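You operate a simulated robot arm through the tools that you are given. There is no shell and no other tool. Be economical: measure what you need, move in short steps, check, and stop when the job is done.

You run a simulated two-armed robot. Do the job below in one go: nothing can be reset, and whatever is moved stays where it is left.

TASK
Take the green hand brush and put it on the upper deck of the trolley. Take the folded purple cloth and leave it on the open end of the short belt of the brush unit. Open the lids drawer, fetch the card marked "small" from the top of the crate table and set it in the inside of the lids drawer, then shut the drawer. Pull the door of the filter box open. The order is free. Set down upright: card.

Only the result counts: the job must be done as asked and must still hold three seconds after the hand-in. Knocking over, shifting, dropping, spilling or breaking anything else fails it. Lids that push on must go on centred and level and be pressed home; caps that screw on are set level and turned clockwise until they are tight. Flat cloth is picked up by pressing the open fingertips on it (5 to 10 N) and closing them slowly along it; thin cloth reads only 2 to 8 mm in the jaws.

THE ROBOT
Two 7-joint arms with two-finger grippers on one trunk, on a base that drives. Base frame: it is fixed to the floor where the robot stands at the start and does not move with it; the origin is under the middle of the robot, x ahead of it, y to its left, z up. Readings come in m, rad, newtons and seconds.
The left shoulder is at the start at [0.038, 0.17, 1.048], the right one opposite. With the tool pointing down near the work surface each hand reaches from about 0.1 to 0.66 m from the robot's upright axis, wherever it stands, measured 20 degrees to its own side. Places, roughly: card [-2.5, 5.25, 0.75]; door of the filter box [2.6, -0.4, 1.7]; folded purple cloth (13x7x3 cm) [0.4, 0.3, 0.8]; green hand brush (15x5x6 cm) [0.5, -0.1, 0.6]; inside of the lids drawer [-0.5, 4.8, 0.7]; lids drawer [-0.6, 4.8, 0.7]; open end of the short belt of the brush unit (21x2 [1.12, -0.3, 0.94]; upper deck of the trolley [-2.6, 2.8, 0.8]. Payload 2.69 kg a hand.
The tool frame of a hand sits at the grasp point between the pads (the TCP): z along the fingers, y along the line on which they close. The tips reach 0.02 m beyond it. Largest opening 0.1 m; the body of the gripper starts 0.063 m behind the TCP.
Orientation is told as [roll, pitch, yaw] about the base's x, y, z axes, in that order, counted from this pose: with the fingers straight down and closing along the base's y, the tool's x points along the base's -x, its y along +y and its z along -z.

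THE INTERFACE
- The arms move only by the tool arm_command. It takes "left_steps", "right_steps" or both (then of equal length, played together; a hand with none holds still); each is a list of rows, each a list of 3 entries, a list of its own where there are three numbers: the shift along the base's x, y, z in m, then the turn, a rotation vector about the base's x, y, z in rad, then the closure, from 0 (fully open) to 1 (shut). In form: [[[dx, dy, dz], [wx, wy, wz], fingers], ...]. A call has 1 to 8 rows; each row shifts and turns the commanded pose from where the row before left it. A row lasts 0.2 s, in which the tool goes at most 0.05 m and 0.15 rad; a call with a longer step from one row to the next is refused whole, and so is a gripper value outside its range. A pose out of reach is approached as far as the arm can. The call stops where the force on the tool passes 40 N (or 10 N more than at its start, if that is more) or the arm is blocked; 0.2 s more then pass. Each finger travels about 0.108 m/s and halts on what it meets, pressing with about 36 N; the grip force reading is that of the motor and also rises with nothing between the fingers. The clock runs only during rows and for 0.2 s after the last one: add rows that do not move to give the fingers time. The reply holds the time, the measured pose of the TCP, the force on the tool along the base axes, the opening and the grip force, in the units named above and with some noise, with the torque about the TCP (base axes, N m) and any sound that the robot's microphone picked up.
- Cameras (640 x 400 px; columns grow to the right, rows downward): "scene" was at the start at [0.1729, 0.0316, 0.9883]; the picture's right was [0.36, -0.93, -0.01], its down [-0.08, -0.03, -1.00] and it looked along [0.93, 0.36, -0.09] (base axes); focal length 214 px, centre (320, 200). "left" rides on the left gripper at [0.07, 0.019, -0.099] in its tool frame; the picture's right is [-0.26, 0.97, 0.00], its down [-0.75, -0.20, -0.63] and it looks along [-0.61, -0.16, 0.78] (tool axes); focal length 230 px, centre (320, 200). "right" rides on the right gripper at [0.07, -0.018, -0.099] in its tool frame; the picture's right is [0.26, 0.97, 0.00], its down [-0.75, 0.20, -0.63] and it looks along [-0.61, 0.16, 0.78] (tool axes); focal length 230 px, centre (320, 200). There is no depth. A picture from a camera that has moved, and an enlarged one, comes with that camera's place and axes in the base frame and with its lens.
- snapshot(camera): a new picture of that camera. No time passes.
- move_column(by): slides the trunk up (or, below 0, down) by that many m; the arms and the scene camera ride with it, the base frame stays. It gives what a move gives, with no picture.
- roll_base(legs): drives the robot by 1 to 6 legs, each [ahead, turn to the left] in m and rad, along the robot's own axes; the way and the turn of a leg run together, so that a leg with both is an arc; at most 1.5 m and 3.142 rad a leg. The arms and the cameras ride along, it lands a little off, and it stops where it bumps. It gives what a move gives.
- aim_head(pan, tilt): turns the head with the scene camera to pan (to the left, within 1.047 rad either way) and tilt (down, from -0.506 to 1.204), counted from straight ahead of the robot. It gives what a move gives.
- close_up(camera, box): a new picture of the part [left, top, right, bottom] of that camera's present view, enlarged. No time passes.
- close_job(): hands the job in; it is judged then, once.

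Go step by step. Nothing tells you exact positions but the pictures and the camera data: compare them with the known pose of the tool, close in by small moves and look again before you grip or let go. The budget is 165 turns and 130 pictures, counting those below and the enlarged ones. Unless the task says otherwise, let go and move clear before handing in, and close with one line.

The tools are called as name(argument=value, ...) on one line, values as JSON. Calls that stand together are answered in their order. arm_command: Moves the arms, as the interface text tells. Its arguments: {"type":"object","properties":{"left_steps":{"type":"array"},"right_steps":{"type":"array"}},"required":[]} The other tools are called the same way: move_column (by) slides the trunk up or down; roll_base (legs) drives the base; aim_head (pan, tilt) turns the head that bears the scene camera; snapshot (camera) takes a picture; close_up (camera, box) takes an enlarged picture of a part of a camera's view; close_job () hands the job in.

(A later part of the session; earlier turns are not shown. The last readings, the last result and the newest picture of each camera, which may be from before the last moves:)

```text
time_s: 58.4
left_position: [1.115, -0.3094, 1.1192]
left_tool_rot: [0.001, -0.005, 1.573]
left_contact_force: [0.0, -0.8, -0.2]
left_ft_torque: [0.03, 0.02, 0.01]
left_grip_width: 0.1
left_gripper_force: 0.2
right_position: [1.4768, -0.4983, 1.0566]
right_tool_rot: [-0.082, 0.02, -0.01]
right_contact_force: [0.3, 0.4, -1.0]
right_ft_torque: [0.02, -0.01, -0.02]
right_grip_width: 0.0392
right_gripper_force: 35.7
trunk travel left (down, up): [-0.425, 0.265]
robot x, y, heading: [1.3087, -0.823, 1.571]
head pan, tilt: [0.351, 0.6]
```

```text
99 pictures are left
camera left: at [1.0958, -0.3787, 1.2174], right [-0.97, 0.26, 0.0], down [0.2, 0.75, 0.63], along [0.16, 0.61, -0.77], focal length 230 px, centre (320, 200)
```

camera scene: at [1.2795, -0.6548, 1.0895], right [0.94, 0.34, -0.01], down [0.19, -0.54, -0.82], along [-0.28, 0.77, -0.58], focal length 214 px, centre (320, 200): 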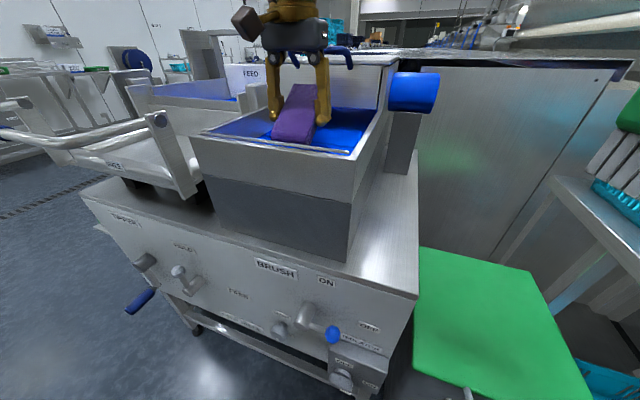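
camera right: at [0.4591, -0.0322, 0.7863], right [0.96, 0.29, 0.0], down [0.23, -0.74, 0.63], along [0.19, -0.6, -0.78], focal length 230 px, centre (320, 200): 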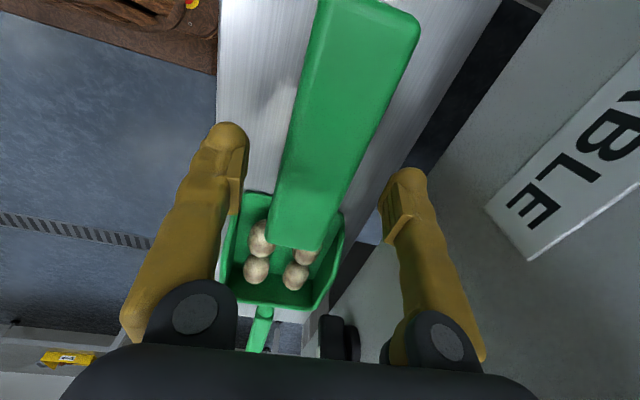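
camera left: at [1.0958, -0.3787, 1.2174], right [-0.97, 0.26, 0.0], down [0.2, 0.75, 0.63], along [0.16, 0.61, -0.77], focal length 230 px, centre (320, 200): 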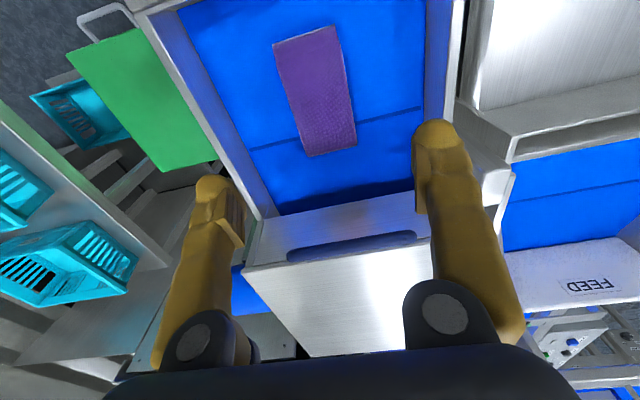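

The cloth lies centred on the belt. Next the filter box at (2.6,−0.4,1.7): I retract the left hand, raise the trunk and look right.

arm_command(left_steps=[[[-0.01, -0.04, 0.02], [0, 0, 0], 0], [[-0.01, -0.045, 0.01], [0, 0, 0], 0], [[-0.01, -0.045, 0], [0, 0, 0], 0], [[-0.01, -0.045, 0], [0, 0, 0], 0], [[0, -0.045, 0], [0, 0, 0], 0]])

move_column(by=0.2)

roll_base(legs=[[-0.2, 0], [0, -0.9]])

aim_head(pan=0.1, tilt=0.0)

snapshot(camera="scene")

```text
time_s: 59.6
left_position: [1.0761, -0.5302, 1.1446]
left_tool_rot: [0.002, 0.015, 1.573]
left_contact_force: [0.7, -0.9, -0.2]
left_ft_torque: [0.01, 0.04, 0.03]
left_grip_width: 0.1
left_gripper_force: 0.0
right_position: [1.4766, -0.4991, 1.0567]
right_tool_rot: [-0.079, 0.018, -0.008]
right_contact_force: [0.4, -0.4, -1.2]
right_ft_torque: [0.02, 0.03, 0.03]
right_grip_width: 0.039
right_gripper_force: 36.0
trunk travel left (down, up): [-0.425, 0.265]
robot x, y, heading: [1.3068, -0.8258, 1.569]
head pan, tilt: [0.351, 0.6]
```

```text
time_s: 61.8
left_position: [1.0758, -0.5286, 1.3413]
left_tool_rot: [0.002, 0.024, 1.573]
left_contact_force: [0.7, 0.1, 0.7]
left_ft_torque: [0.02, 0.01, -0.03]
left_grip_width: 0.1001
left_gripper_force: 0.0
right_position: [1.4758, -0.498, 1.2553]
right_tool_rot: [-0.083, 0.019, -0.009]
right_contact_force: [0.8, -0.8, -1.4]
right_ft_torque: [-0.03, 0.02, 0.03]
right_grip_width: 0.0395
right_gripper_force: 36.2
trunk travel left (down, up): [-0.625, 0.065]
robot x, y, heading: [1.3105, -0.8258, 1.574]
head pan, tilt: [0.351, 0.6]
```

```text
time_s: 65.7
left_position: [1.3961, -0.6562, 1.3432]
left_tool_rot: [0.002, 0.016, 0.673]
left_contact_force: [0.1, 0.5, 0.4]
left_ft_torque: [0.0, -0.04, 0.0]
left_grip_width: 0.1001
left_gripper_force: 0.0
right_position: [1.6703, -0.9499, 1.2554]
right_tool_rot: [-0.082, 0.019, -0.91]
right_contact_force: [-0.2, -0.2, -1.4]
right_ft_torque: [-0.01, -0.01, -0.01]
right_grip_width: 0.0391
right_gripper_force: 35.5
trunk travel left (down, up): [-0.625, 0.065]
robot x, y, heading: [1.3041, -1.0199, 0.669]
head pan, tilt: [0.351, 0.6]
```

```text
time_s: 66.7
left_position: [1.3785, -0.671, 1.3292]
left_tool_rot: [0.003, 0.072, 0.674]
left_contact_force: [0.2, -0.2, 0.2]
left_ft_torque: [-0.02, 0.03, -0.01]
left_grip_width: 0.1001
left_gripper_force: 0.1
right_position: [1.6566, -0.9642, 1.2608]
right_tool_rot: [-0.068, 0.02, -0.909]
right_contact_force: [0.4, 0.6, -2.3]
right_ft_torque: [-0.01, 0.04, 0.01]
right_grip_width: 0.0392
right_gripper_force: 35.5
trunk travel left (down, up): [-0.625, 0.065]
robot x, y, heading: [1.3077, -1.0193, 0.672]
head pan, tilt: [0.099, 0.0]
```

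```text
98 pictures are left
camera scene: at [1.4466, -0.9009, 1.3442], right [0.7, -0.72, 0.0], down [-0.02, -0.01, -1.0], along [0.72, 0.7, -0.02], focal length 214 px, centre (320, 200)
```

scene: 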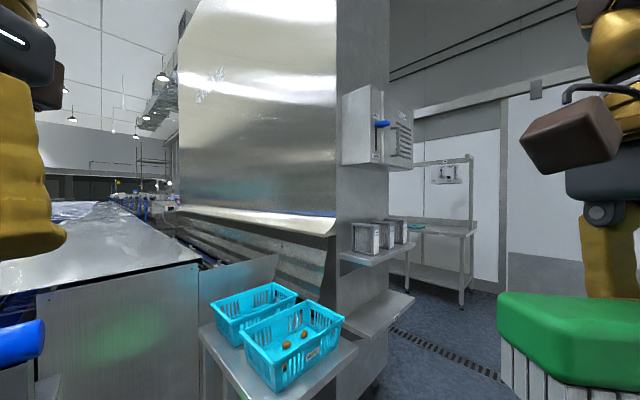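

The filter box is on the end panel at (380,128), with a blue handle. Zooming in.

close_up(camera="scene", box=[330, 70, 430, 180])

```text
3.64 times, centred on (380, 125) of scene
camera zoom: at [1.4466, -0.9009, 1.3442], right [0.7, -0.72, 0.0], down [-0.02, -0.01, -1.0], along [0.72, 0.7, -0.02], focal length 780 px, centre (102, 473)
```

zoom: 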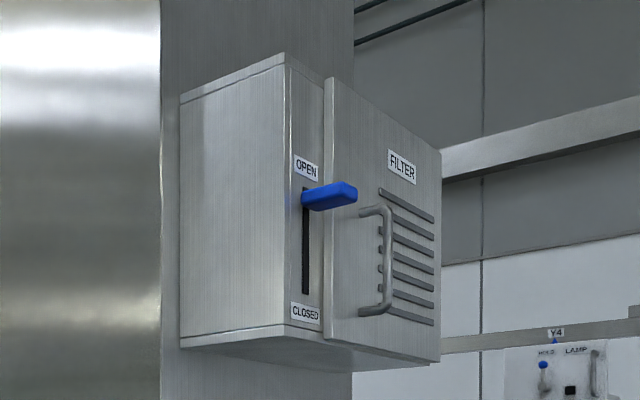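

The door faces −y, with a vertical bar handle around (2.53,−0.43,1.63), hinged on its right side; the lever already stands at OPEN. I raise the trunk, tuck the brush hand aside, and turn the left tool horizontal.

move_column(by=0.06)

arm_command(right_steps=[[[0.0155, -0.0385, 0], [0, 0, 0], 1], [[0.0155, -0.0385, 0], [0, 0, 0], 1], [[0.0155, -0.0385, 0], [0, 0, 0], 1], [[0.0155, -0.0385, 0], [0, 0, 0], 1], [[0, 0, 0], [0, 0, 0], 1], [[0, 0, 0], [0, 0, 0], 1], [[0, 0, 0], [0, 0, 0], 1], [[0, 0, 0], [0, 0, 0], 1]], left_steps=[[[0.01, 0.008, 0.02], [0.09, -0.113, 0], 0], [[0.01, 0.008, 0.02], [0.09, -0.113, 0], 0], [[0.01, 0.008, 0.02], [0.09, -0.113, 0], 0], [[0.01, 0.008, 0.02], [0.09, -0.113, 0], 0], [[0.01, 0.008, 0.02], [0.09, -0.113, 0], 0], [[0.01, 0.008, 0.02], [0.09, -0.113, 0], 0], [[0.01, 0.008, 0.02], [0.09, -0.113, 0], 0], [[0.01, 0.008, 0.02], [0.09, -0.113, 0], 0]])

arm_command(left_steps=[[[0.01, 0.008, 0.02], [0.08, -0.1, 0], 0], [[0.01, 0.008, 0.02], [0.08, -0.1, 0], 0], [[0.01, 0.008, 0.02], [0.075, -0.092, 0], 0], [[0, 0, 0], [0.06, -0.08, 0], 0], [[0, 0, 0], [0, 0, 0], 0]])

```text
time_s: 67.7
left_position: [1.3779, -0.6717, 1.3904]
left_tool_rot: [0.003, 0.072, 0.67]
left_contact_force: [0.1, 0.3, 0.8]
left_ft_torque: [-0.01, -0.02, -0.01]
left_grip_width: 0.1
left_gripper_force: 0.0
right_position: [1.6553, -0.9642, 1.3202]
right_tool_rot: [-0.067, 0.019, -0.908]
right_contact_force: [0.2, 0.4, -1.5]
right_ft_torque: [0.01, 0.01, 0.01]
right_grip_width: 0.0394
right_gripper_force: 36.0
trunk travel left (down, up): [-0.685, 0.005]
robot x, y, heading: [1.3124, -1.0201, 0.674]
head pan, tilt: [0.099, 0.0]
```

```text
time_s: 69.5
left_position: [1.4618, -0.6034, 1.5606]
left_tool_rot: [0.007, -1.138, 0.668]
left_contact_force: [-0.4, 0.3, 0.0]
left_ft_torque: [0.0, -0.02, -0.03]
left_grip_width: 0.1001
left_gripper_force: 0.0
right_position: [1.7153, -1.1152, 1.3203]
right_tool_rot: [-0.066, 0.02, -0.908]
right_contact_force: [-0.3, 0.1, -0.8]
right_ft_torque: [-0.02, 0.0, 0.0]
right_grip_width: 0.0392
right_gripper_force: 35.8
trunk travel left (down, up): [-0.685, 0.005]
robot x, y, heading: [1.3079, -1.0197, 0.671]
head pan, tilt: [0.099, 0.0]
```

```text
time_s: 70.7
left_position: [1.4935, -0.5757, 1.6332]
left_tool_rot: [-2.992, -1.501, -2.607]
left_contact_force: [0.3, 0.0, -1.0]
left_ft_torque: [0.0, 0.02, 0.02]
left_grip_width: 0.1003
left_gripper_force: 0.1
right_position: [1.7165, -1.1183, 1.3213]
right_tool_rot: [-0.067, 0.022, -0.908]
right_contact_force: [0.4, -0.3, -1.1]
right_ft_torque: [0.04, -0.02, -0.02]
right_grip_width: 0.0391
right_gripper_force: 35.7
trunk travel left (down, up): [-0.685, 0.005]
robot x, y, heading: [1.311, -1.0194, 0.671]
head pan, tilt: [0.099, 0.0]
```

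Left tool is horizontal now at z≈1.63. Drive in front of the filter box, a bit away, and look.

roll_base(legs=[[0, -0.77], [1.3, 0], [0, 1.67]])

aim_head(pan=0.1, tilt=-0.2)

snapshot(camera="scene")

snapshot(camera="left")

```text
time_s: 83.5
left_position: [2.3726, -0.7341, 1.633]
left_tool_rot: [-2.986, -1.502, -1.725]
left_contact_force: [0.2, 0.1, -0.5]
left_ft_torque: [0.0, -0.01, 0.0]
left_grip_width: 0.0999
left_gripper_force: 0.1
right_position: [2.9332, -0.9038, 1.3215]
right_tool_rot: [-0.067, 0.02, -0.022]
right_contact_force: [0.6, 0.1, -1.3]
right_ft_torque: [0.03, 0.01, -0.05]
right_grip_width: 0.0393
right_gripper_force: 35.5
trunk travel left (down, up): [-0.685, 0.005]
robot x, y, heading: [2.608, -1.1591, 1.559]
head pan, tilt: [0.099, 0.0]
```

```text
time_s: 84.2
left_position: [2.3586, -0.746, 1.6431]
left_tool_rot: [-2.541, -1.489, -2.131]
left_contact_force: [-0.1, 0.1, -0.4]
left_ft_torque: [-0.02, -0.02, -0.03]
left_grip_width: 0.1001
left_gripper_force: 0.0
right_position: [2.9326, -0.9251, 1.3226]
right_tool_rot: [-0.068, 0.018, -0.02]
right_contact_force: [-0.4, -0.4, -1.4]
right_ft_torque: [0.0, -0.02, 0.02]
right_grip_width: 0.0391
right_gripper_force: 36.2
trunk travel left (down, up): [-0.685, 0.005]
robot x, y, heading: [2.6066, -1.1579, 1.557]
head pan, tilt: [0.099, -0.201]
```

```text
96 pictures are left
camera scene: at [2.6002, -0.9852, 1.4222], right [1.0, 0.09, 0.0], down [-0.02, 0.18, -0.98], along [-0.09, 0.98, 0.18], focal length 214 px, centre (320, 200)
```

scene: 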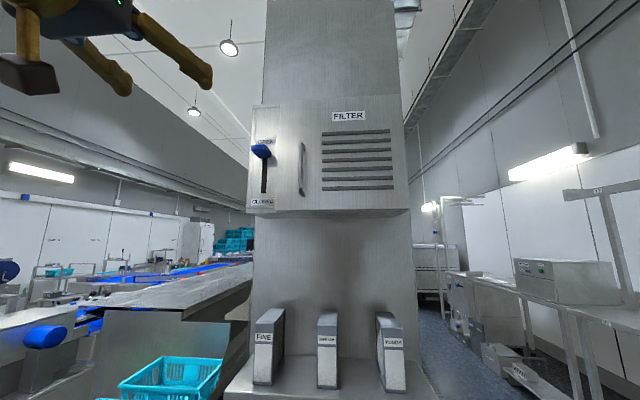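

```text
95 pictures are left
camera left: at [2.3467, -0.8401, 1.5656], right [-0.98, -0.06, 0.21], down [0.19, -0.67, 0.71], along [0.1, 0.74, 0.67], focal length 230 px, centre (320, 200)
```

left: 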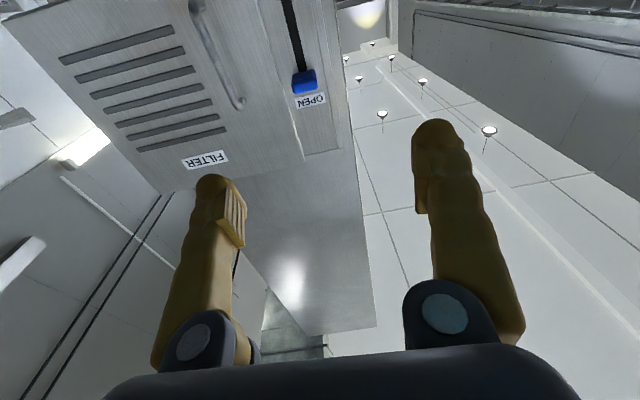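

The handle is a vertical bar at x≈2.498, y≈−0.42, z 1.54–1.69; hinge near x≈2.785. I bring the left hand in front of it with fingers partly open.

arm_command(left_steps=[[[0.0175, 0.02, -0.0035], [-0.02, 0, -0.01], 0.2], [[0.0175, 0.02, -0.0035], [-0.02, 0, -0.01], 0.3], [[0.0175, 0.02, -0.0035], [-0.02, 0, -0.01], 0.4], [[0.0175, 0.02, -0.0035], [-0.015, 0, -0.01], 0.4], [[0.0175, 0.02, -0.0035], [0, 0, 0], 0.4], [[0.0175, 0.02, -0.0035], [0, 0, 0], 0.4], [[0.0175, 0.02, -0.0035], [0, 0, 0], 0.4], [[0.0175, 0.02, -0.0035], [0, 0, 0], 0.4]])

snapshot(camera="scene")

snapshot(camera="left")

```text
time_s: 86.0
left_position: [2.5134, -0.5995, 1.61]
left_tool_rot: [-2.147, -1.561, -2.605]
left_contact_force: [0.4, 0.0, 0.0]
left_ft_torque: [0.0, -0.03, 0.02]
left_grip_width: 0.0603
left_gripper_force: 0.0
right_position: [2.9343, -0.9219, 1.3205]
right_tool_rot: [-0.07, 0.02, -0.019]
right_contact_force: [0.0, 0.9, -1.8]
right_ft_torque: [0.0, 0.02, -0.05]
right_grip_width: 0.0391
right_gripper_force: 36.2
trunk travel left (down, up): [-0.685, 0.005]
robot x, y, heading: [2.606, -1.1564, 1.56]
head pan, tilt: [0.099, -0.201]
```

```text
94 pictures are left
camera scene: at [2.6029, -0.9829, 1.4219], right [1.0, 0.09, 0.0], down [-0.02, 0.18, -0.98], along [-0.09, 0.98, 0.18], focal length 214 px, centre (320, 200)
```

scene: 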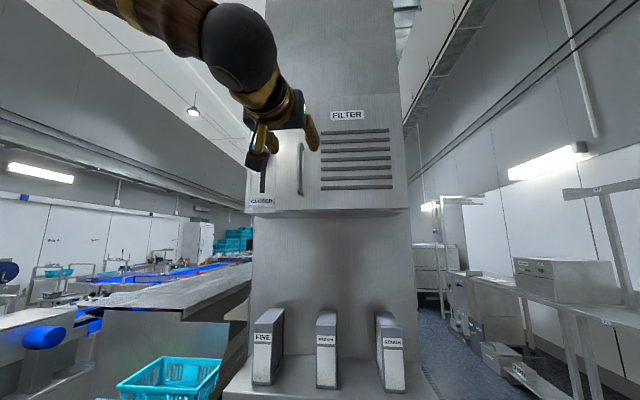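

```text
93 pictures are left
camera left: at [2.4925, -0.6965, 1.5397], right [-0.97, 0.03, 0.25], down [0.17, -0.64, 0.75], along [0.19, 0.77, 0.61], focal length 230 px, centre (320, 200)
```

left: 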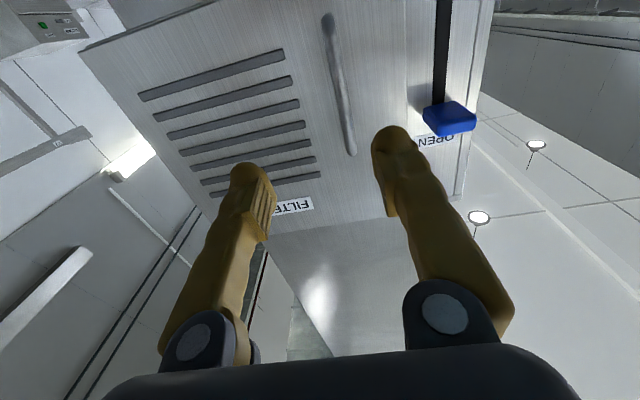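

The bar is confirmed at x≈2.498. Advance to it, centred, and stop just at grip depth.

arm_command(left_steps=[[[-0.0155, 0.02, 0.005], [0, 0, 0], 0.4], [[0, 0.035, 0], [0, 0, 0], 0.4], [[0, 0.035, 0], [0, 0, 0], 0.4], [[0, 0.035, 0], [0, 0, 0], 0.4], [[0, 0.02, 0], [0, 0, 0], 0.4], [[0, 0, 0], [0, 0, 0], 0.4]])

snapshot(camera="left")

```text
time_s: 87.5
left_position: [2.4969, -0.4545, 1.6176]
left_tool_rot: [-2.182, -1.554, -2.567]
left_contact_force: [0.0, 0.1, 0.3]
left_ft_torque: [-0.01, -0.03, -0.01]
left_grip_width: 0.06
left_gripper_force: 0.0
right_position: [2.9337, -0.923, 1.3203]
right_tool_rot: [-0.068, 0.02, -0.02]
right_contact_force: [-0.1, -0.3, -2.4]
right_ft_torque: [0.05, -0.02, 0.0]
right_grip_width: 0.0392
right_gripper_force: 36.1
trunk travel left (down, up): [-0.685, 0.005]
robot x, y, heading: [2.6072, -1.1591, 1.562]
head pan, tilt: [0.099, -0.201]
```

```text
92 pictures are left
camera left: at [2.4747, -0.5521, 1.5465], right [-0.97, 0.03, 0.25], down [0.17, -0.64, 0.75], along [0.18, 0.77, 0.62], focal length 230 px, centre (320, 200)
```

left: 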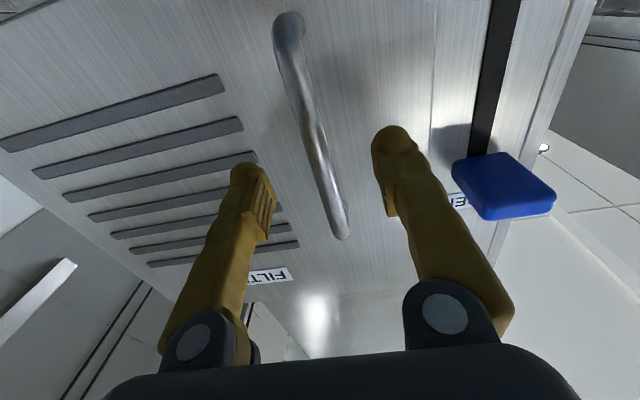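

Bar is centred between the fingers. Advance 3 cm and close.

arm_command(left_steps=[[[0, 0.015, 0], [0, 0, 0], 0.4], [[0, 0.013, 0], [0, 0, 0], 0.4], [[0, 0, 0], [0, 0, 0], 0.6], [[0, 0, 0], [0, 0, 0], 0.8], [[0, 0, 0], [0, 0, 0], 1], [[0, 0, 0], [0, 0, 0], 1]])

```text
time_s: 88.8
left_position: [2.4972, -0.4266, 1.618]
left_tool_rot: [-2.23, -1.558, -2.519]
left_contact_force: [-0.3, 0.4, 0.9]
left_ft_torque: [0.05, 0.37, 0.02]
left_grip_width: 0.0059
left_gripper_force: 34.0
right_position: [2.9341, -0.923, 1.32]
right_tool_rot: [-0.071, 0.017, -0.019]
right_contact_force: [0.0, -0.2, -1.4]
right_ft_torque: [0.01, 0.01, 0.0]
right_grip_width: 0.0393
right_gripper_force: 35.9
trunk travel left (down, up): [-0.685, 0.005]
robot x, y, heading: [2.6076, -1.1626, 1.56]
head pan, tilt: [0.099, -0.201]
```

Something thin (6 mm) is gripped. I pull gently along the door's arc and check.

arm_command(left_steps=[[[0.002, -0.014, 0], [0, 0, 0.03], 1], [[0.0035, -0.0145, 0], [0, 0, 0.03], 1], [[0.0084, -0.0277, 0], [0, 0, 0.04], 1], [[0.011, -0.0268, 0], [0, 0, 0.05], 1], [[0, 0, 0], [0, 0, 0], 1]])

snapshot(camera="scene")

snapshot(camera="left")

```text
time_s: 90.0
left_position: [2.5231, -0.5097, 1.6171]
left_tool_rot: [-2.351, -1.557, -2.249]
left_contact_force: [6.1, 2.6, 11.0]
left_ft_torque: [-0.06, 0.32, -0.05]
left_grip_width: 0.006
left_gripper_force: 33.4
right_position: [2.9353, -0.9212, 1.3211]
right_tool_rot: [-0.072, 0.019, -0.02]
right_contact_force: [-0.2, 0.1, -1.0]
right_ft_torque: [0.0, -0.01, -0.03]
right_grip_width: 0.0392
right_gripper_force: 35.8
trunk travel left (down, up): [-0.685, 0.005]
robot x, y, heading: [2.6074, -1.1566, 1.56]
head pan, tilt: [0.099, -0.201]
```

```text
91 pictures are left
camera scene: at [2.603, -0.9836, 1.4221], right [1.0, 0.09, 0.0], down [-0.02, 0.18, -0.98], along [-0.09, 0.98, 0.18], focal length 214 px, centre (320, 200)
```

scene: 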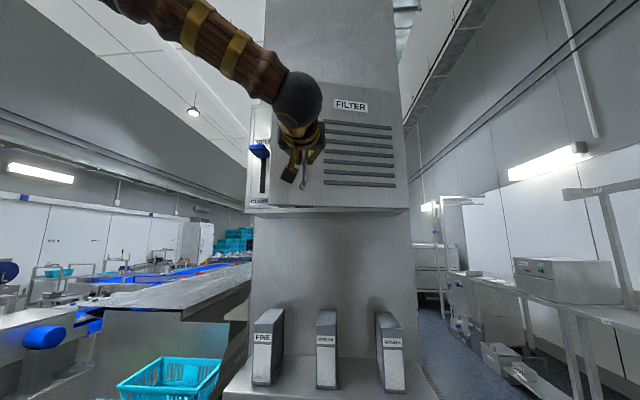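

```text
90 pictures are left
camera left: at [2.5164, -0.6092, 1.5466], right [-0.96, -0.11, 0.25], down [0.26, -0.61, 0.75], along [0.07, 0.78, 0.62], focal length 230 px, centre (320, 200)
```

left: 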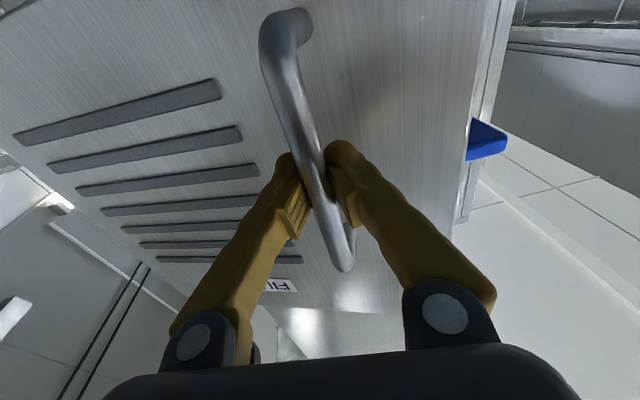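

The door is opening, with the bar firmly between the fingers. Continue along the arc.

arm_command(left_steps=[[[0.0137, -0.0255, 0], [0, 0, 0.06], 1], [[0.0162, -0.0241, 0], [0, 0, 0.06], 1], [[0.0185, -0.0223, 0], [0, 0, 0.06], 1], [[0.0206, -0.0203, 0], [0, 0, 0.06], 1], [[0.0226, -0.0183, 0], [0, 0, 0.06], 1], [[0, 0, 0], [0, 0, 0], 1]])

snapshot(camera="scene")

```text
time_s: 91.5
left_position: [2.6141, -0.6202, 1.6163]
left_tool_rot: [-2.36, -1.557, -1.939]
left_contact_force: [3.6, 5.1, 14.3]
left_ft_torque: [0.42, 0.51, -0.09]
left_grip_width: 0.0061
left_gripper_force: 32.7
right_position: [2.9339, -0.9225, 1.3204]
right_tool_rot: [-0.069, 0.02, -0.02]
right_contact_force: [0.2, 0.5, -0.6]
right_ft_torque: [0.02, 0.0, -0.03]
right_grip_width: 0.0393
right_gripper_force: 36.5
trunk travel left (down, up): [-0.685, 0.005]
robot x, y, heading: [2.607, -1.1624, 1.563]
head pan, tilt: [0.099, -0.201]
```

```text
89 pictures are left
camera scene: at [2.6018, -0.9832, 1.422], right [1.0, 0.09, 0.0], down [-0.02, 0.18, -0.98], along [-0.09, 0.98, 0.18], focal length 214 px, centre (320, 200)
```

scene: 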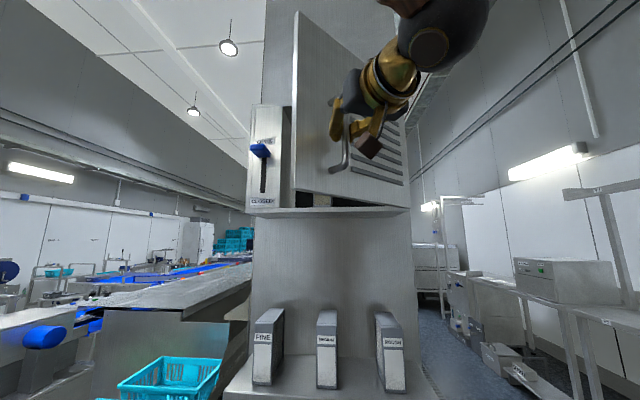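

Open about 45°. Continue to ~75°.

arm_command(left_steps=[[[0.0242, -0.0158, 0], [0, 0, 0.07], 1], [[0.0257, -0.0134, 0], [0, 0, 0.07], 1], [[0.0269, -0.0107, 0], [0, 0, 0.07], 1], [[0.0279, -0.0079, 0], [0, 0, 0.07], 1], [[0.0285, -0.0052, 0], [0, 0, 0.07], 1], [[0, 0, 0], [0, 0, 0], 1]])

snapshot(camera="scene")

```text
time_s: 92.4
left_position: [2.659, -0.6442, 1.6535]
left_tool_rot: [-1.497, -1.484, -2.533]
left_contact_force: [35.8, 79.0, 0.8]
left_ft_torque: [-1.54, -0.54, 1.48]
left_grip_width: 0.0011
left_gripper_force: 31.1
left hand out of reach, approached as far as the arm can: row 4
right_position: [2.9559, -0.9037, 1.3154]
right_tool_rot: [-0.076, -0.006, -0.01]
right_contact_force: [0.5, 0.0, -1.5]
right_ft_torque: [0.06, -0.01, -0.05]
right_grip_width: 0.0392
right_gripper_force: 35.5
trunk travel left (down, up): [-0.685, 0.005]
robot x, y, heading: [2.607, -1.153, 1.556]
head pan, tilt: [0.099, -0.201]
stopped in row 4 (left hand): the force on the tool passed its limit at 50 N (the readings are from after the stop); the commanded pose is now the measured one
```

```text
88 pictures are left
camera scene: at [2.6123, -0.9606, 1.4192], right [1.0, 0.09, -0.01], down [-0.03, 0.16, -0.99], along [-0.08, 0.98, 0.17], focal length 214 px, centre (320, 200)
```

scene: 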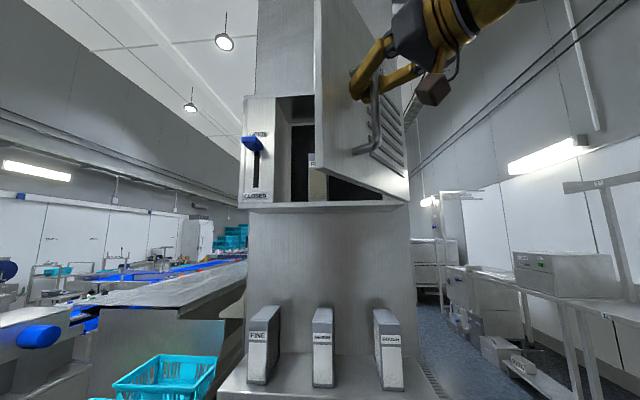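

The door is about 65° open and the fingers slipped off the bar. I back the hand out away from the door.

arm_command(left_steps=[[[0.01, -0.015, 0], [0, 0, 0], 0.95], [[0.01, -0.02, 0], [0, 0, 0], 0.9], [[0.005, -0.03, 0], [0, 0, 0], 0.9], [[0, 0, 0], [0, 0, 0], 0.9]])

snapshot(camera="scene")

snapshot(camera="left")

```text
time_s: 93.2
left_position: [2.6609, -0.7652, 1.6785]
left_tool_rot: [-1.726, -1.434, -2.294]
left_contact_force: [0.1, -1.0, 1.6]
left_ft_torque: [-0.05, -0.07, -0.12]
left_grip_width: 0.0101
left_gripper_force: 0.0
right_position: [2.9593, -0.9346, 1.3266]
right_tool_rot: [-0.039, -0.052, 0.002]
right_contact_force: [-0.5, -0.8, -1.3]
right_ft_torque: [0.07, -0.03, 0.0]
right_grip_width: 0.0389
right_gripper_force: 36.3
trunk travel left (down, up): [-0.685, 0.005]
robot x, y, heading: [2.6083, -1.1587, 1.559]
head pan, tilt: [0.099, -0.201]
stopped in row 3 (left hand): the force on the tool passed its limit at 101 N (the readings are from after the stop); the commanded pose is now the measured one
```

```text
87 pictures are left
camera scene: at [2.5993, -0.9923, 1.4231], right [1.0, 0.09, 0.0], down [-0.02, 0.19, -0.98], along [-0.09, 0.98, 0.19], focal length 214 px, centre (320, 200)
```

scene: 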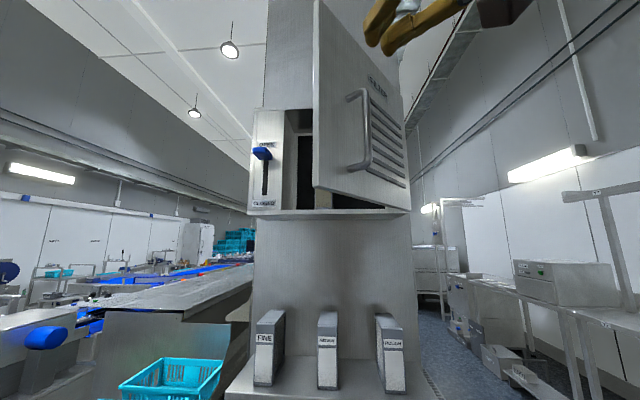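

```text
86 pictures are left
camera left: at [2.7158, -0.8446, 1.6047], right [-0.76, -0.64, 0.12], down [0.49, -0.43, 0.76], along [-0.43, 0.64, 0.64], focal length 230 px, centre (320, 200)
```

left: 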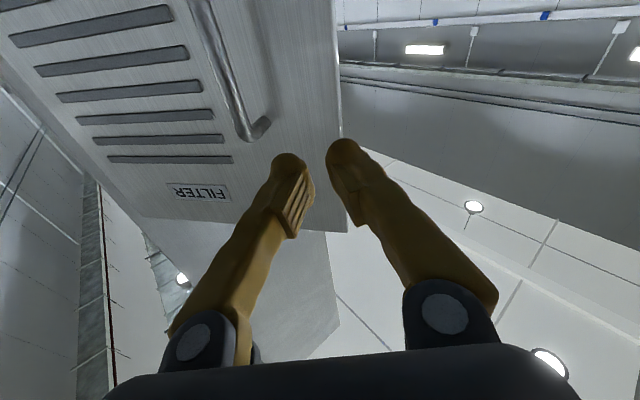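

The door settled around 50–55°. I'll bring the closed left hand around to the inside of the free edge and push it further open.

arm_command(left_steps=[[[-0.015, -0.015, 0], [0, 0, -0.1], 1], [[-0.025, -0.01, 0], [0, 0, -0.1], 1], [[-0.03, 0, -0.005], [0, 0, -0.1], 1], [[-0.03, 0, -0.005], [0, 0, -0.1], 1], [[-0.03, 0, -0.005], [0, 0, -0.1], 1], [[-0.03, 0, -0.005], [0, 0, -0.1], 1], [[-0.03, 0, -0.005], [0, 0, -0.1], 1], [[0, 0, 0], [0, 0, 0], 1]])

snapshot(camera="scene")

snapshot(camera="left")

```text
time_s: 95.0
left_position: [2.4758, -0.7584, 1.6439]
left_tool_rot: [-1.55, -1.445, 3.116]
left_contact_force: [-0.6, -1.0, 0.2]
left_ft_torque: [0.07, -0.04, -0.02]
left_grip_width: 0.0001
left_gripper_force: 28.9
right_position: [2.9477, -0.9332, 1.3221]
right_tool_rot: [-0.053, -0.011, -0.005]
right_contact_force: [0.7, -1.2, -0.2]
right_ft_torque: [0.12, 0.04, -0.02]
right_grip_width: 0.0393
right_gripper_force: 36.4
trunk travel left (down, up): [-0.685, 0.005]
robot x, y, heading: [2.6065, -1.1606, 1.562]
head pan, tilt: [0.099, -0.201]
```

```text
85 pictures are left
camera scene: at [2.6036, -1.0051, 1.4246], right [1.0, 0.09, 0.0], down [-0.02, 0.2, -0.98], along [-0.09, 0.98, 0.2], focal length 214 px, centre (320, 200)
```

scene: 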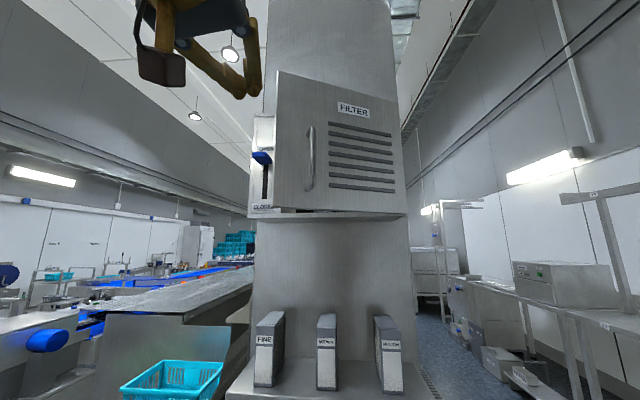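

```text
84 pictures are left
camera left: at [2.4647, -0.8562, 1.5723], right [-0.99, 0.01, 0.13], down [0.1, -0.63, 0.77], along [0.09, 0.78, 0.62], focal length 230 px, centre (320, 200)
```

left: 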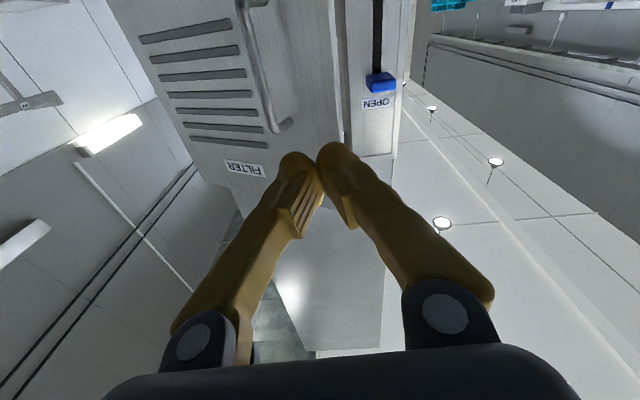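

My turn swept the door back to ~25°. I'll instead hook the free edge from the inside with the closed fingers, above the lever (z≈1.74), tool turned to point right-forward.

arm_command(left_steps=[[[-0.0145, 0, 0.012], [0, 0, -0.11], 1], [[-0.0145, 0, 0.012], [0, 0, -0.11], 1], [[-0.0145, 0.026, 0.012], [0, 0, -0.11], 1], [[-0.0145, 0.026, 0.012], [0, 0, -0.11], 1], [[-0.0145, 0.026, 0.012], [0, 0, -0.11], 1], [[-0.0145, 0.026, 0.012], [0, 0, -0.11], 1], [[-0.0145, 0.026, 0.012], [0, 0, -0.11], 1], [[-0.0145, 0.026, 0.012], [0, 0, -0.11], 1]])

snapshot(camera="scene")

snapshot(camera="left")

```text
time_s: 96.8
left_position: [2.3571, -0.6046, 1.7378]
left_tool_rot: [-1.622, -1.434, 2.305]
left_contact_force: [-0.2, 1.5, -0.9]
left_ft_torque: [0.02, -0.07, -0.07]
left_grip_width: 0.0
left_gripper_force: 29.2
right_position: [2.9584, -0.9199, 1.3238]
right_tool_rot: [-0.054, -0.042, 0.001]
right_contact_force: [1.0, 1.3, -0.7]
right_ft_torque: [-0.08, 0.02, 0.0]
right_grip_width: 0.0394
right_gripper_force: 36.0
trunk travel left (down, up): [-0.685, 0.005]
robot x, y, heading: [2.6075, -1.1568, 1.561]
head pan, tilt: [0.099, -0.201]
```

```text
83 pictures are left
camera scene: at [2.6021, -0.9763, 1.4211], right [1.0, 0.09, 0.0], down [-0.02, 0.18, -0.98], along [-0.09, 0.98, 0.18], focal length 214 px, centre (320, 200)
```

scene: 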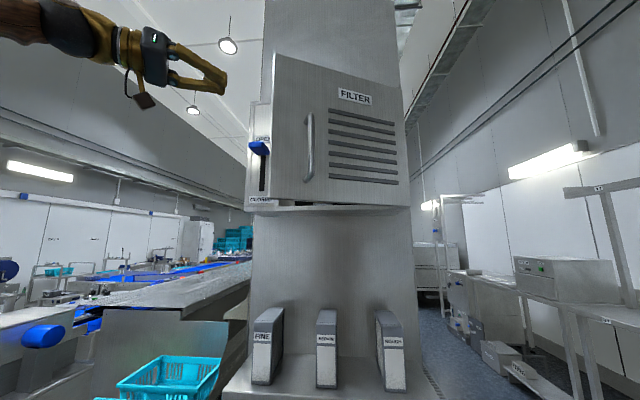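

```text
82 pictures are left
camera left: at [2.2751, -0.6592, 1.6664], right [-0.63, 0.77, 0.12], down [-0.43, -0.48, 0.77], along [0.65, 0.43, 0.63], focal length 230 px, centre (320, 200)
```

left: 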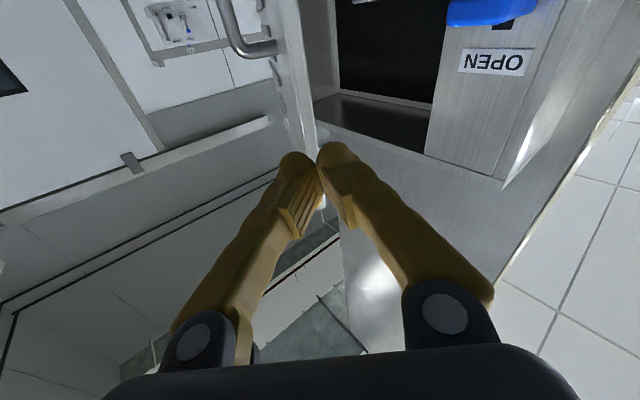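

Door stays where left. Lower to z≈1.715, slip the fingertips behind the free edge.

arm_command(left_steps=[[[0, 0.035, -0.012], [0, 0, 0], 1], [[0, 0.035, -0.012], [0, 0, 0], 1], [[0.025, 0.015, 0], [0, 0, 0], 1], [[0.025, 0.015, 0], [0, 0, 0], 1], [[0.025, 0.015, 0], [0, 0, 0], 1], [[0.025, 0.015, 0], [0, 0, 0], 1], [[0, 0, 0], [0, 0, 0], 1]])

snapshot(camera="left")

snapshot(camera="scene")

```text
time_s: 98.0
left_position: [2.4318, -0.529, 1.7326]
left_tool_rot: [-1.79, -1.451, 2.471]
left_contact_force: [-0.7, -0.2, -0.5]
left_ft_torque: [0.02, -0.03, 0.01]
left_grip_width: 0.0
left_gripper_force: 30.1
right_position: [2.9729, -0.9299, 1.3268]
right_tool_rot: [-0.038, -0.081, 0.013]
right_contact_force: [-0.1, -0.8, -1.1]
right_ft_torque: [0.09, -0.02, 0.0]
right_grip_width: 0.0394
right_gripper_force: 36.4
trunk travel left (down, up): [-0.685, 0.005]
robot x, y, heading: [2.6101, -1.1587, 1.555]
head pan, tilt: [0.099, -0.201]
stopped in row 6 (left hand): the arm was blocked; the commanded pose is now the measured one
```

```text
81 pictures are left
camera left: at [2.3512, -0.5813, 1.6593], right [-0.63, 0.77, 0.14], down [-0.43, -0.5, 0.75], along [0.65, 0.41, 0.64], focal length 230 px, centre (320, 200)
```

left: 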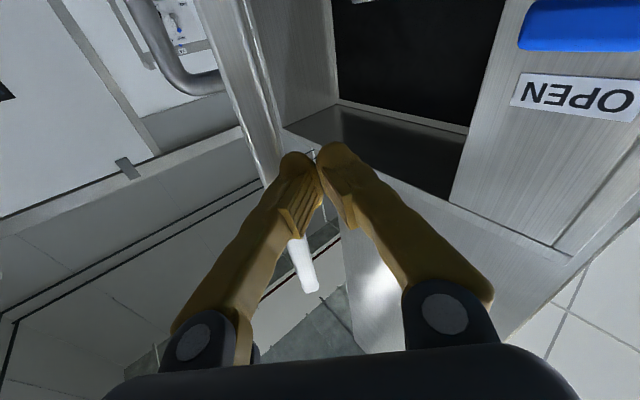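

```text
80 pictures are left
camera scene: at [2.6022, -0.9856, 1.4223], right [1.0, 0.09, 0.0], down [-0.02, 0.18, -0.98], along [-0.09, 0.98, 0.18], focal length 214 px, centre (320, 200)
```

scene: 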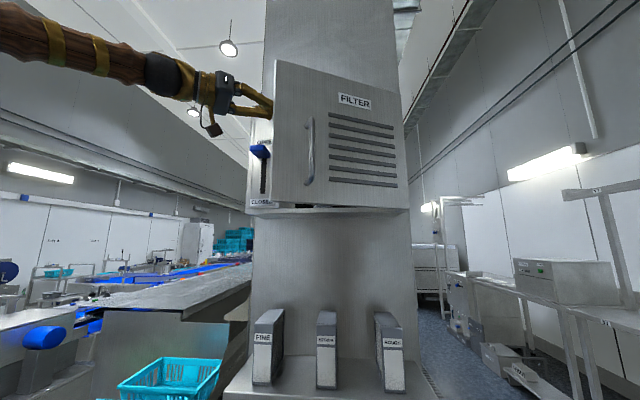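

The arm was blocked near the edge and rode high. I lower the hand a bit and go further along +y before pushing in.

arm_command(left_steps=[[[-0.01, 0.015, -0.015], [0, 0, 0], 1], [[0, 0.015, -0.012], [0, 0, 0], 1], [[0, 0.015, -0.005], [0, 0, 0], 1], [[0.015, 0.005, 0], [0, 0, 0], 1], [[0.015, 0.005, 0], [0, 0, 0], 1], [[0, 0, 0], [0, 0, 0], 1]])

snapshot(camera="left")

snapshot(camera="scene")

```text
time_s: 98.7
left_position: [2.4207, -0.5265, 1.7185]
left_tool_rot: [-1.941, -1.458, 2.624]
left_contact_force: [-0.2, -1.0, 0.0]
left_ft_torque: [0.01, -0.04, 0.06]
left_grip_width: 0.0
left_gripper_force: 29.4
right_position: [2.9866, -0.9367, 1.3303]
right_tool_rot: [-0.031, -0.115, 0.026]
right_contact_force: [-0.5, -1.6, -1.1]
right_ft_torque: [0.1, 0.0, 0.02]
right_grip_width: 0.0392
right_gripper_force: 35.8
trunk travel left (down, up): [-0.685, 0.005]
robot x, y, heading: [2.6068, -1.1607, 1.559]
head pan, tilt: [0.099, -0.201]
stopped in row 3 (left hand): the arm was blocked; the commanded pose is now the measured one
```

```text
79 pictures are left
camera left: at [2.3388, -0.5789, 1.6438], right [-0.63, 0.76, 0.16], down [-0.44, -0.51, 0.74], along [0.65, 0.4, 0.65], focal length 230 px, centre (320, 200)
```

left: 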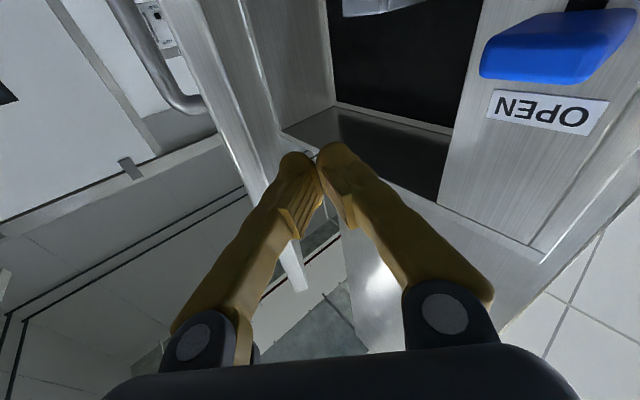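

```text
78 pictures are left
camera scene: at [2.6012, -0.9881, 1.4227], right [1.0, 0.09, 0.0], down [-0.02, 0.19, -0.98], along [-0.09, 0.98, 0.19], focal length 214 px, centre (320, 200)
```

scene: 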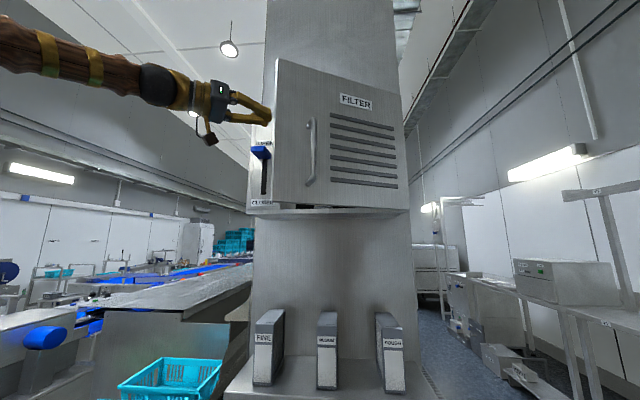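

No real contact: the arm is simply at its stretch limit. I pull the hand back, drive 12 cm closer, then hook again.

arm_command(left_steps=[[[-0.03, -0.03, 0], [0, 0, 0], 1], [[-0.02, -0.04, 0], [0, 0, 0], 1], [[-0.02, -0.04, 0], [0, 0, 0], 1], [[-0.01, -0.03, 0], [0, 0, 0], 1]])

roll_base(legs=[[0.13, 0]])

arm_command(left_steps=[[[0.01, 0.02, -0.005], [0, 0, 0], 1], [[0.03, 0.03, -0.003], [0, 0, 0], 1], [[0.03, 0.02, 0], [0, 0, 0], 1], [[0.025, 0.005, 0], [0, 0, 0], 1], [[0, 0, 0], [0, 0, 0], 1]])

snapshot(camera="left")

snapshot(camera="scene")

```text
time_s: 99.7
left_position: [2.3416, -0.6611, 1.7147]
left_tool_rot: [-1.896, -1.458, 2.575]
left_contact_force: [-0.6, 0.1, 0.2]
left_ft_torque: [0.06, -0.01, 0.01]
left_grip_width: 0.0001
left_gripper_force: 29.2
right_position: [2.9851, -0.9321, 1.3295]
right_tool_rot: [-0.033, -0.114, 0.026]
right_contact_force: [-0.2, -0.6, -0.7]
right_ft_torque: [0.03, 0.0, 0.01]
right_grip_width: 0.0392
right_gripper_force: 36.0
trunk travel left (down, up): [-0.685, 0.005]
robot x, y, heading: [2.6049, -1.1594, 1.563]
head pan, tilt: [0.099, -0.201]
```

```text
time_s: 100.9
left_position: [2.3443, -0.5627, 1.7254]
left_tool_rot: [-2.069, -1.469, 2.745]
left_contact_force: [0.1, 1.0, 1.0]
left_ft_torque: [-0.07, 0.09, -0.06]
left_grip_width: 0.0002
left_gripper_force: 29.4
right_position: [2.9838, -0.8319, 1.3336]
right_tool_rot: [-0.009, -0.1, 0.017]
right_contact_force: [-1.4, -0.5, -0.7]
right_ft_torque: [0.02, -0.13, 0.01]
right_grip_width: 0.0396
right_gripper_force: 36.3
trunk travel left (down, up): [-0.685, 0.005]
robot x, y, heading: [2.6083, -1.0297, 1.564]
head pan, tilt: [0.099, -0.201]
```

```text
time_s: 102.1
left_position: [2.4382, -0.4767, 1.712]
left_tool_rot: [-2.017, -1.465, 2.694]
left_contact_force: [-0.2, 0.0, 0.6]
left_ft_torque: [0.02, 0.02, 0.0]
left_grip_width: 0.0001
left_gripper_force: 29.6
right_position: [2.9919, -0.8144, 1.3333]
right_tool_rot: [-0.023, -0.121, 0.024]
right_contact_force: [-0.1, -0.2, -1.1]
right_ft_torque: [0.05, -0.03, -0.01]
right_grip_width: 0.0392
right_gripper_force: 36.1
trunk travel left (down, up): [-0.685, 0.005]
robot x, y, heading: [2.6073, -1.0311, 1.555]
head pan, tilt: [0.099, -0.201]
```

```text
77 pictures are left
camera left: at [2.3558, -0.5273, 1.6378], right [-0.63, 0.76, 0.16], down [-0.44, -0.52, 0.74], along [0.65, 0.39, 0.66], focal length 230 px, centre (320, 200)
```

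left: 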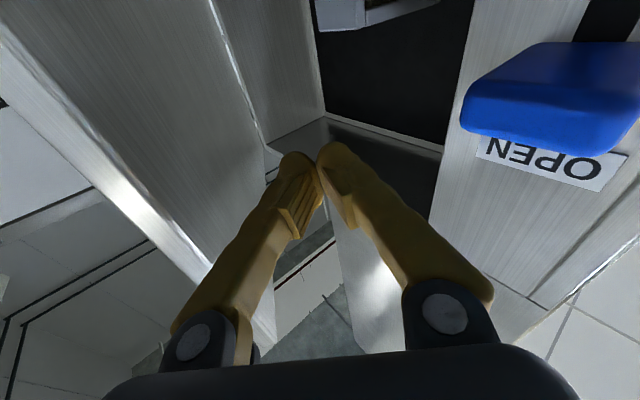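

```text
76 pictures are left
camera scene: at [2.6024, -0.8657, 1.4235], right [1.0, 0.09, 0.0], down [-0.02, 0.19, -0.98], along [-0.09, 0.98, 0.19], focal length 214 px, centre (320, 200)
```

scene: 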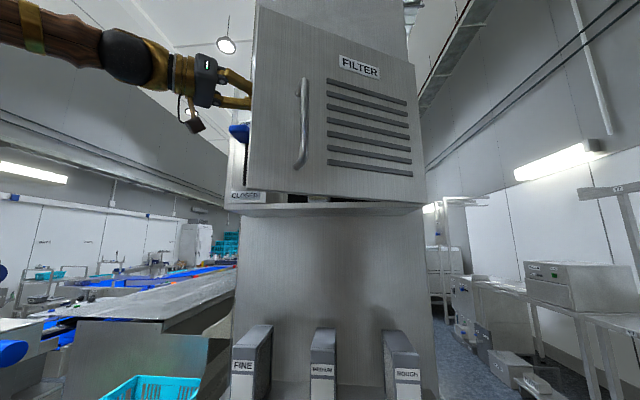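

The fingers are behind the door. Push it open along its arc.

arm_command(left_steps=[[[0.02, -0.04, 0], [0, 0, 0.04], 1], [[0.023, -0.036, 0], [0, 0, 0.04], 1], [[0.028, -0.032, 0], [0, 0, 0.04], 1], [[0.031, -0.029, 0], [0, 0, 0.04], 1], [[0.033, -0.027, 0], [0, 0, 0.04], 1], [[0, 0, 0], [0, 0, 0], 1]])

snapshot(camera="scene")

```text
time_s: 103.5
left_position: [2.5698, -0.6283, 1.7029]
left_tool_rot: [-1.759, -1.455, 2.638]
left_contact_force: [-0.9, 0.5, -0.2]
left_ft_torque: [0.01, 0.0, -0.02]
left_grip_width: 0.0
left_gripper_force: 29.4
left hand out of reach, approached as far as the arm can: row 3
right_position: [2.9952, -0.8056, 1.3311]
right_tool_rot: [-0.03, -0.135, 0.028]
right_contact_force: [-0.5, -0.5, -0.8]
right_ft_torque: [0.01, -0.03, 0.0]
right_grip_width: 0.0392
right_gripper_force: 35.8
trunk travel left (down, up): [-0.685, 0.005]
robot x, y, heading: [2.6095, -1.0295, 1.56]
head pan, tilt: [0.099, -0.201]
```

```text
75 pictures are left
camera scene: at [2.6019, -0.8549, 1.4222], right [1.0, 0.09, 0.0], down [-0.02, 0.18, -0.98], along [-0.09, 0.98, 0.18], focal length 214 px, centre (320, 200)
```

scene: 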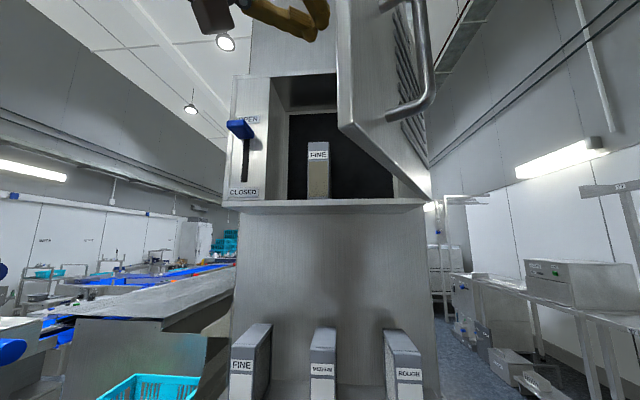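

Nicely open (~65°). A bit more push to the right.

arm_command(left_steps=[[[0.035, -0.01, 0], [0, 0, 0.0], 1], [[0.035, -0.01, 0], [0, 0, 0.0], 1], [[0.035, -0.005, 0], [0, 0, 0], 1], [[0, 0, 0], [0, 0, 0], 1]])

snapshot(camera="scene")

```text
time_s: 104.5
left_position: [2.6753, -0.6545, 1.7062]
left_tool_rot: [-1.787, -1.457, 2.663]
left_contact_force: [0.0, 0.4, 0.2]
left_ft_torque: [0.03, -0.02, -0.02]
left_grip_width: 0.0002
left_gripper_force: 29.6
right_position: [2.9954, -0.8059, 1.3325]
right_tool_rot: [-0.028, -0.136, 0.03]
right_contact_force: [0.3, 0.2, -1.5]
right_ft_torque: [0.02, -0.04, 0.01]
right_grip_width: 0.0392
right_gripper_force: 35.7
trunk travel left (down, up): [-0.685, 0.005]
robot x, y, heading: [2.6061, -1.028, 1.562]
head pan, tilt: [0.099, -0.201]
```

```text
74 pictures are left
camera scene: at [2.6021, -0.8547, 1.4222], right [1.0, 0.09, 0.0], down [-0.02, 0.18, -0.98], along [-0.09, 0.98, 0.18], focal length 214 px, centre (320, 200)
```

scene: 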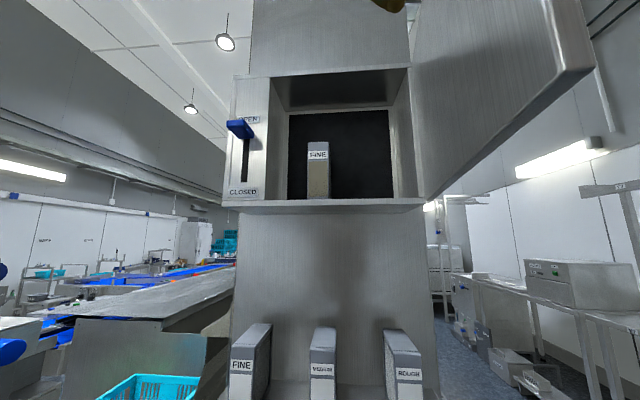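

The filter door is wide open (~90°). I withdraw the left hand to the left and back the robot away.

arm_command(left_steps=[[[-0.04, 0, 0], [0, 0, 0], 1], [[-0.04, 0, 0], [0, 0, 0], 1], [[-0.04, 0, 0], [0, 0, 0], 1], [[-0.03, -0.03, 0], [0, 0, 0], 1], [[-0.02, -0.04, 0], [0, 0, 0], 1]])

roll_base(legs=[[-0.3, 0]])

snapshot(camera="scene")

```text
time_s: 105.7
left_position: [2.5045, -0.727, 1.7087]
left_tool_rot: [-1.851, -1.462, 2.73]
left_contact_force: [-0.3, -0.2, -0.4]
left_ft_torque: [0.02, -0.03, 0.02]
left_grip_width: 0.0
left_gripper_force: 29.8
right_position: [2.9964, -0.8056, 1.3314]
right_tool_rot: [-0.031, -0.135, 0.031]
right_contact_force: [0.6, 0.4, -1.7]
right_ft_torque: [0.0, -0.04, -0.01]
right_grip_width: 0.0392
right_gripper_force: 36.0
trunk travel left (down, up): [-0.685, 0.005]
robot x, y, heading: [2.6066, -1.0307, 1.551]
head pan, tilt: [0.099, -0.201]
```

```text
time_s: 107.8
left_position: [2.503, -1.0226, 1.7112]
left_tool_rot: [-1.94, -1.465, 2.821]
left_contact_force: [-0.7, -0.7, 0.0]
left_ft_torque: [0.03, -0.02, -0.01]
left_grip_width: 0.0
left_gripper_force: 29.8
right_position: [2.9896, -1.1039, 1.3307]
right_tool_rot: [-0.032, -0.126, 0.031]
right_contact_force: [0.4, -0.2, -1.5]
right_ft_torque: [0.02, 0.05, 0.03]
right_grip_width: 0.0393
right_gripper_force: 36.0
trunk travel left (down, up): [-0.685, 0.005]
robot x, y, heading: [2.605, -1.3329, 1.562]
head pan, tilt: [0.099, -0.201]
```

```text
73 pictures are left
camera scene: at [2.5996, -1.1547, 1.4221], right [1.0, 0.09, 0.0], down [-0.02, 0.18, -0.98], along [-0.09, 0.98, 0.18], focal length 214 px, centre (320, 200)
```

scene: 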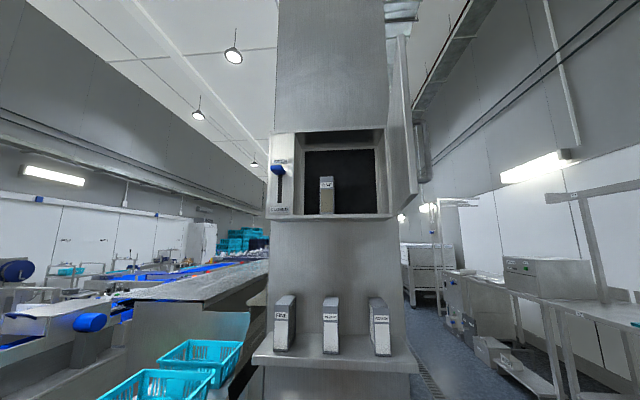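

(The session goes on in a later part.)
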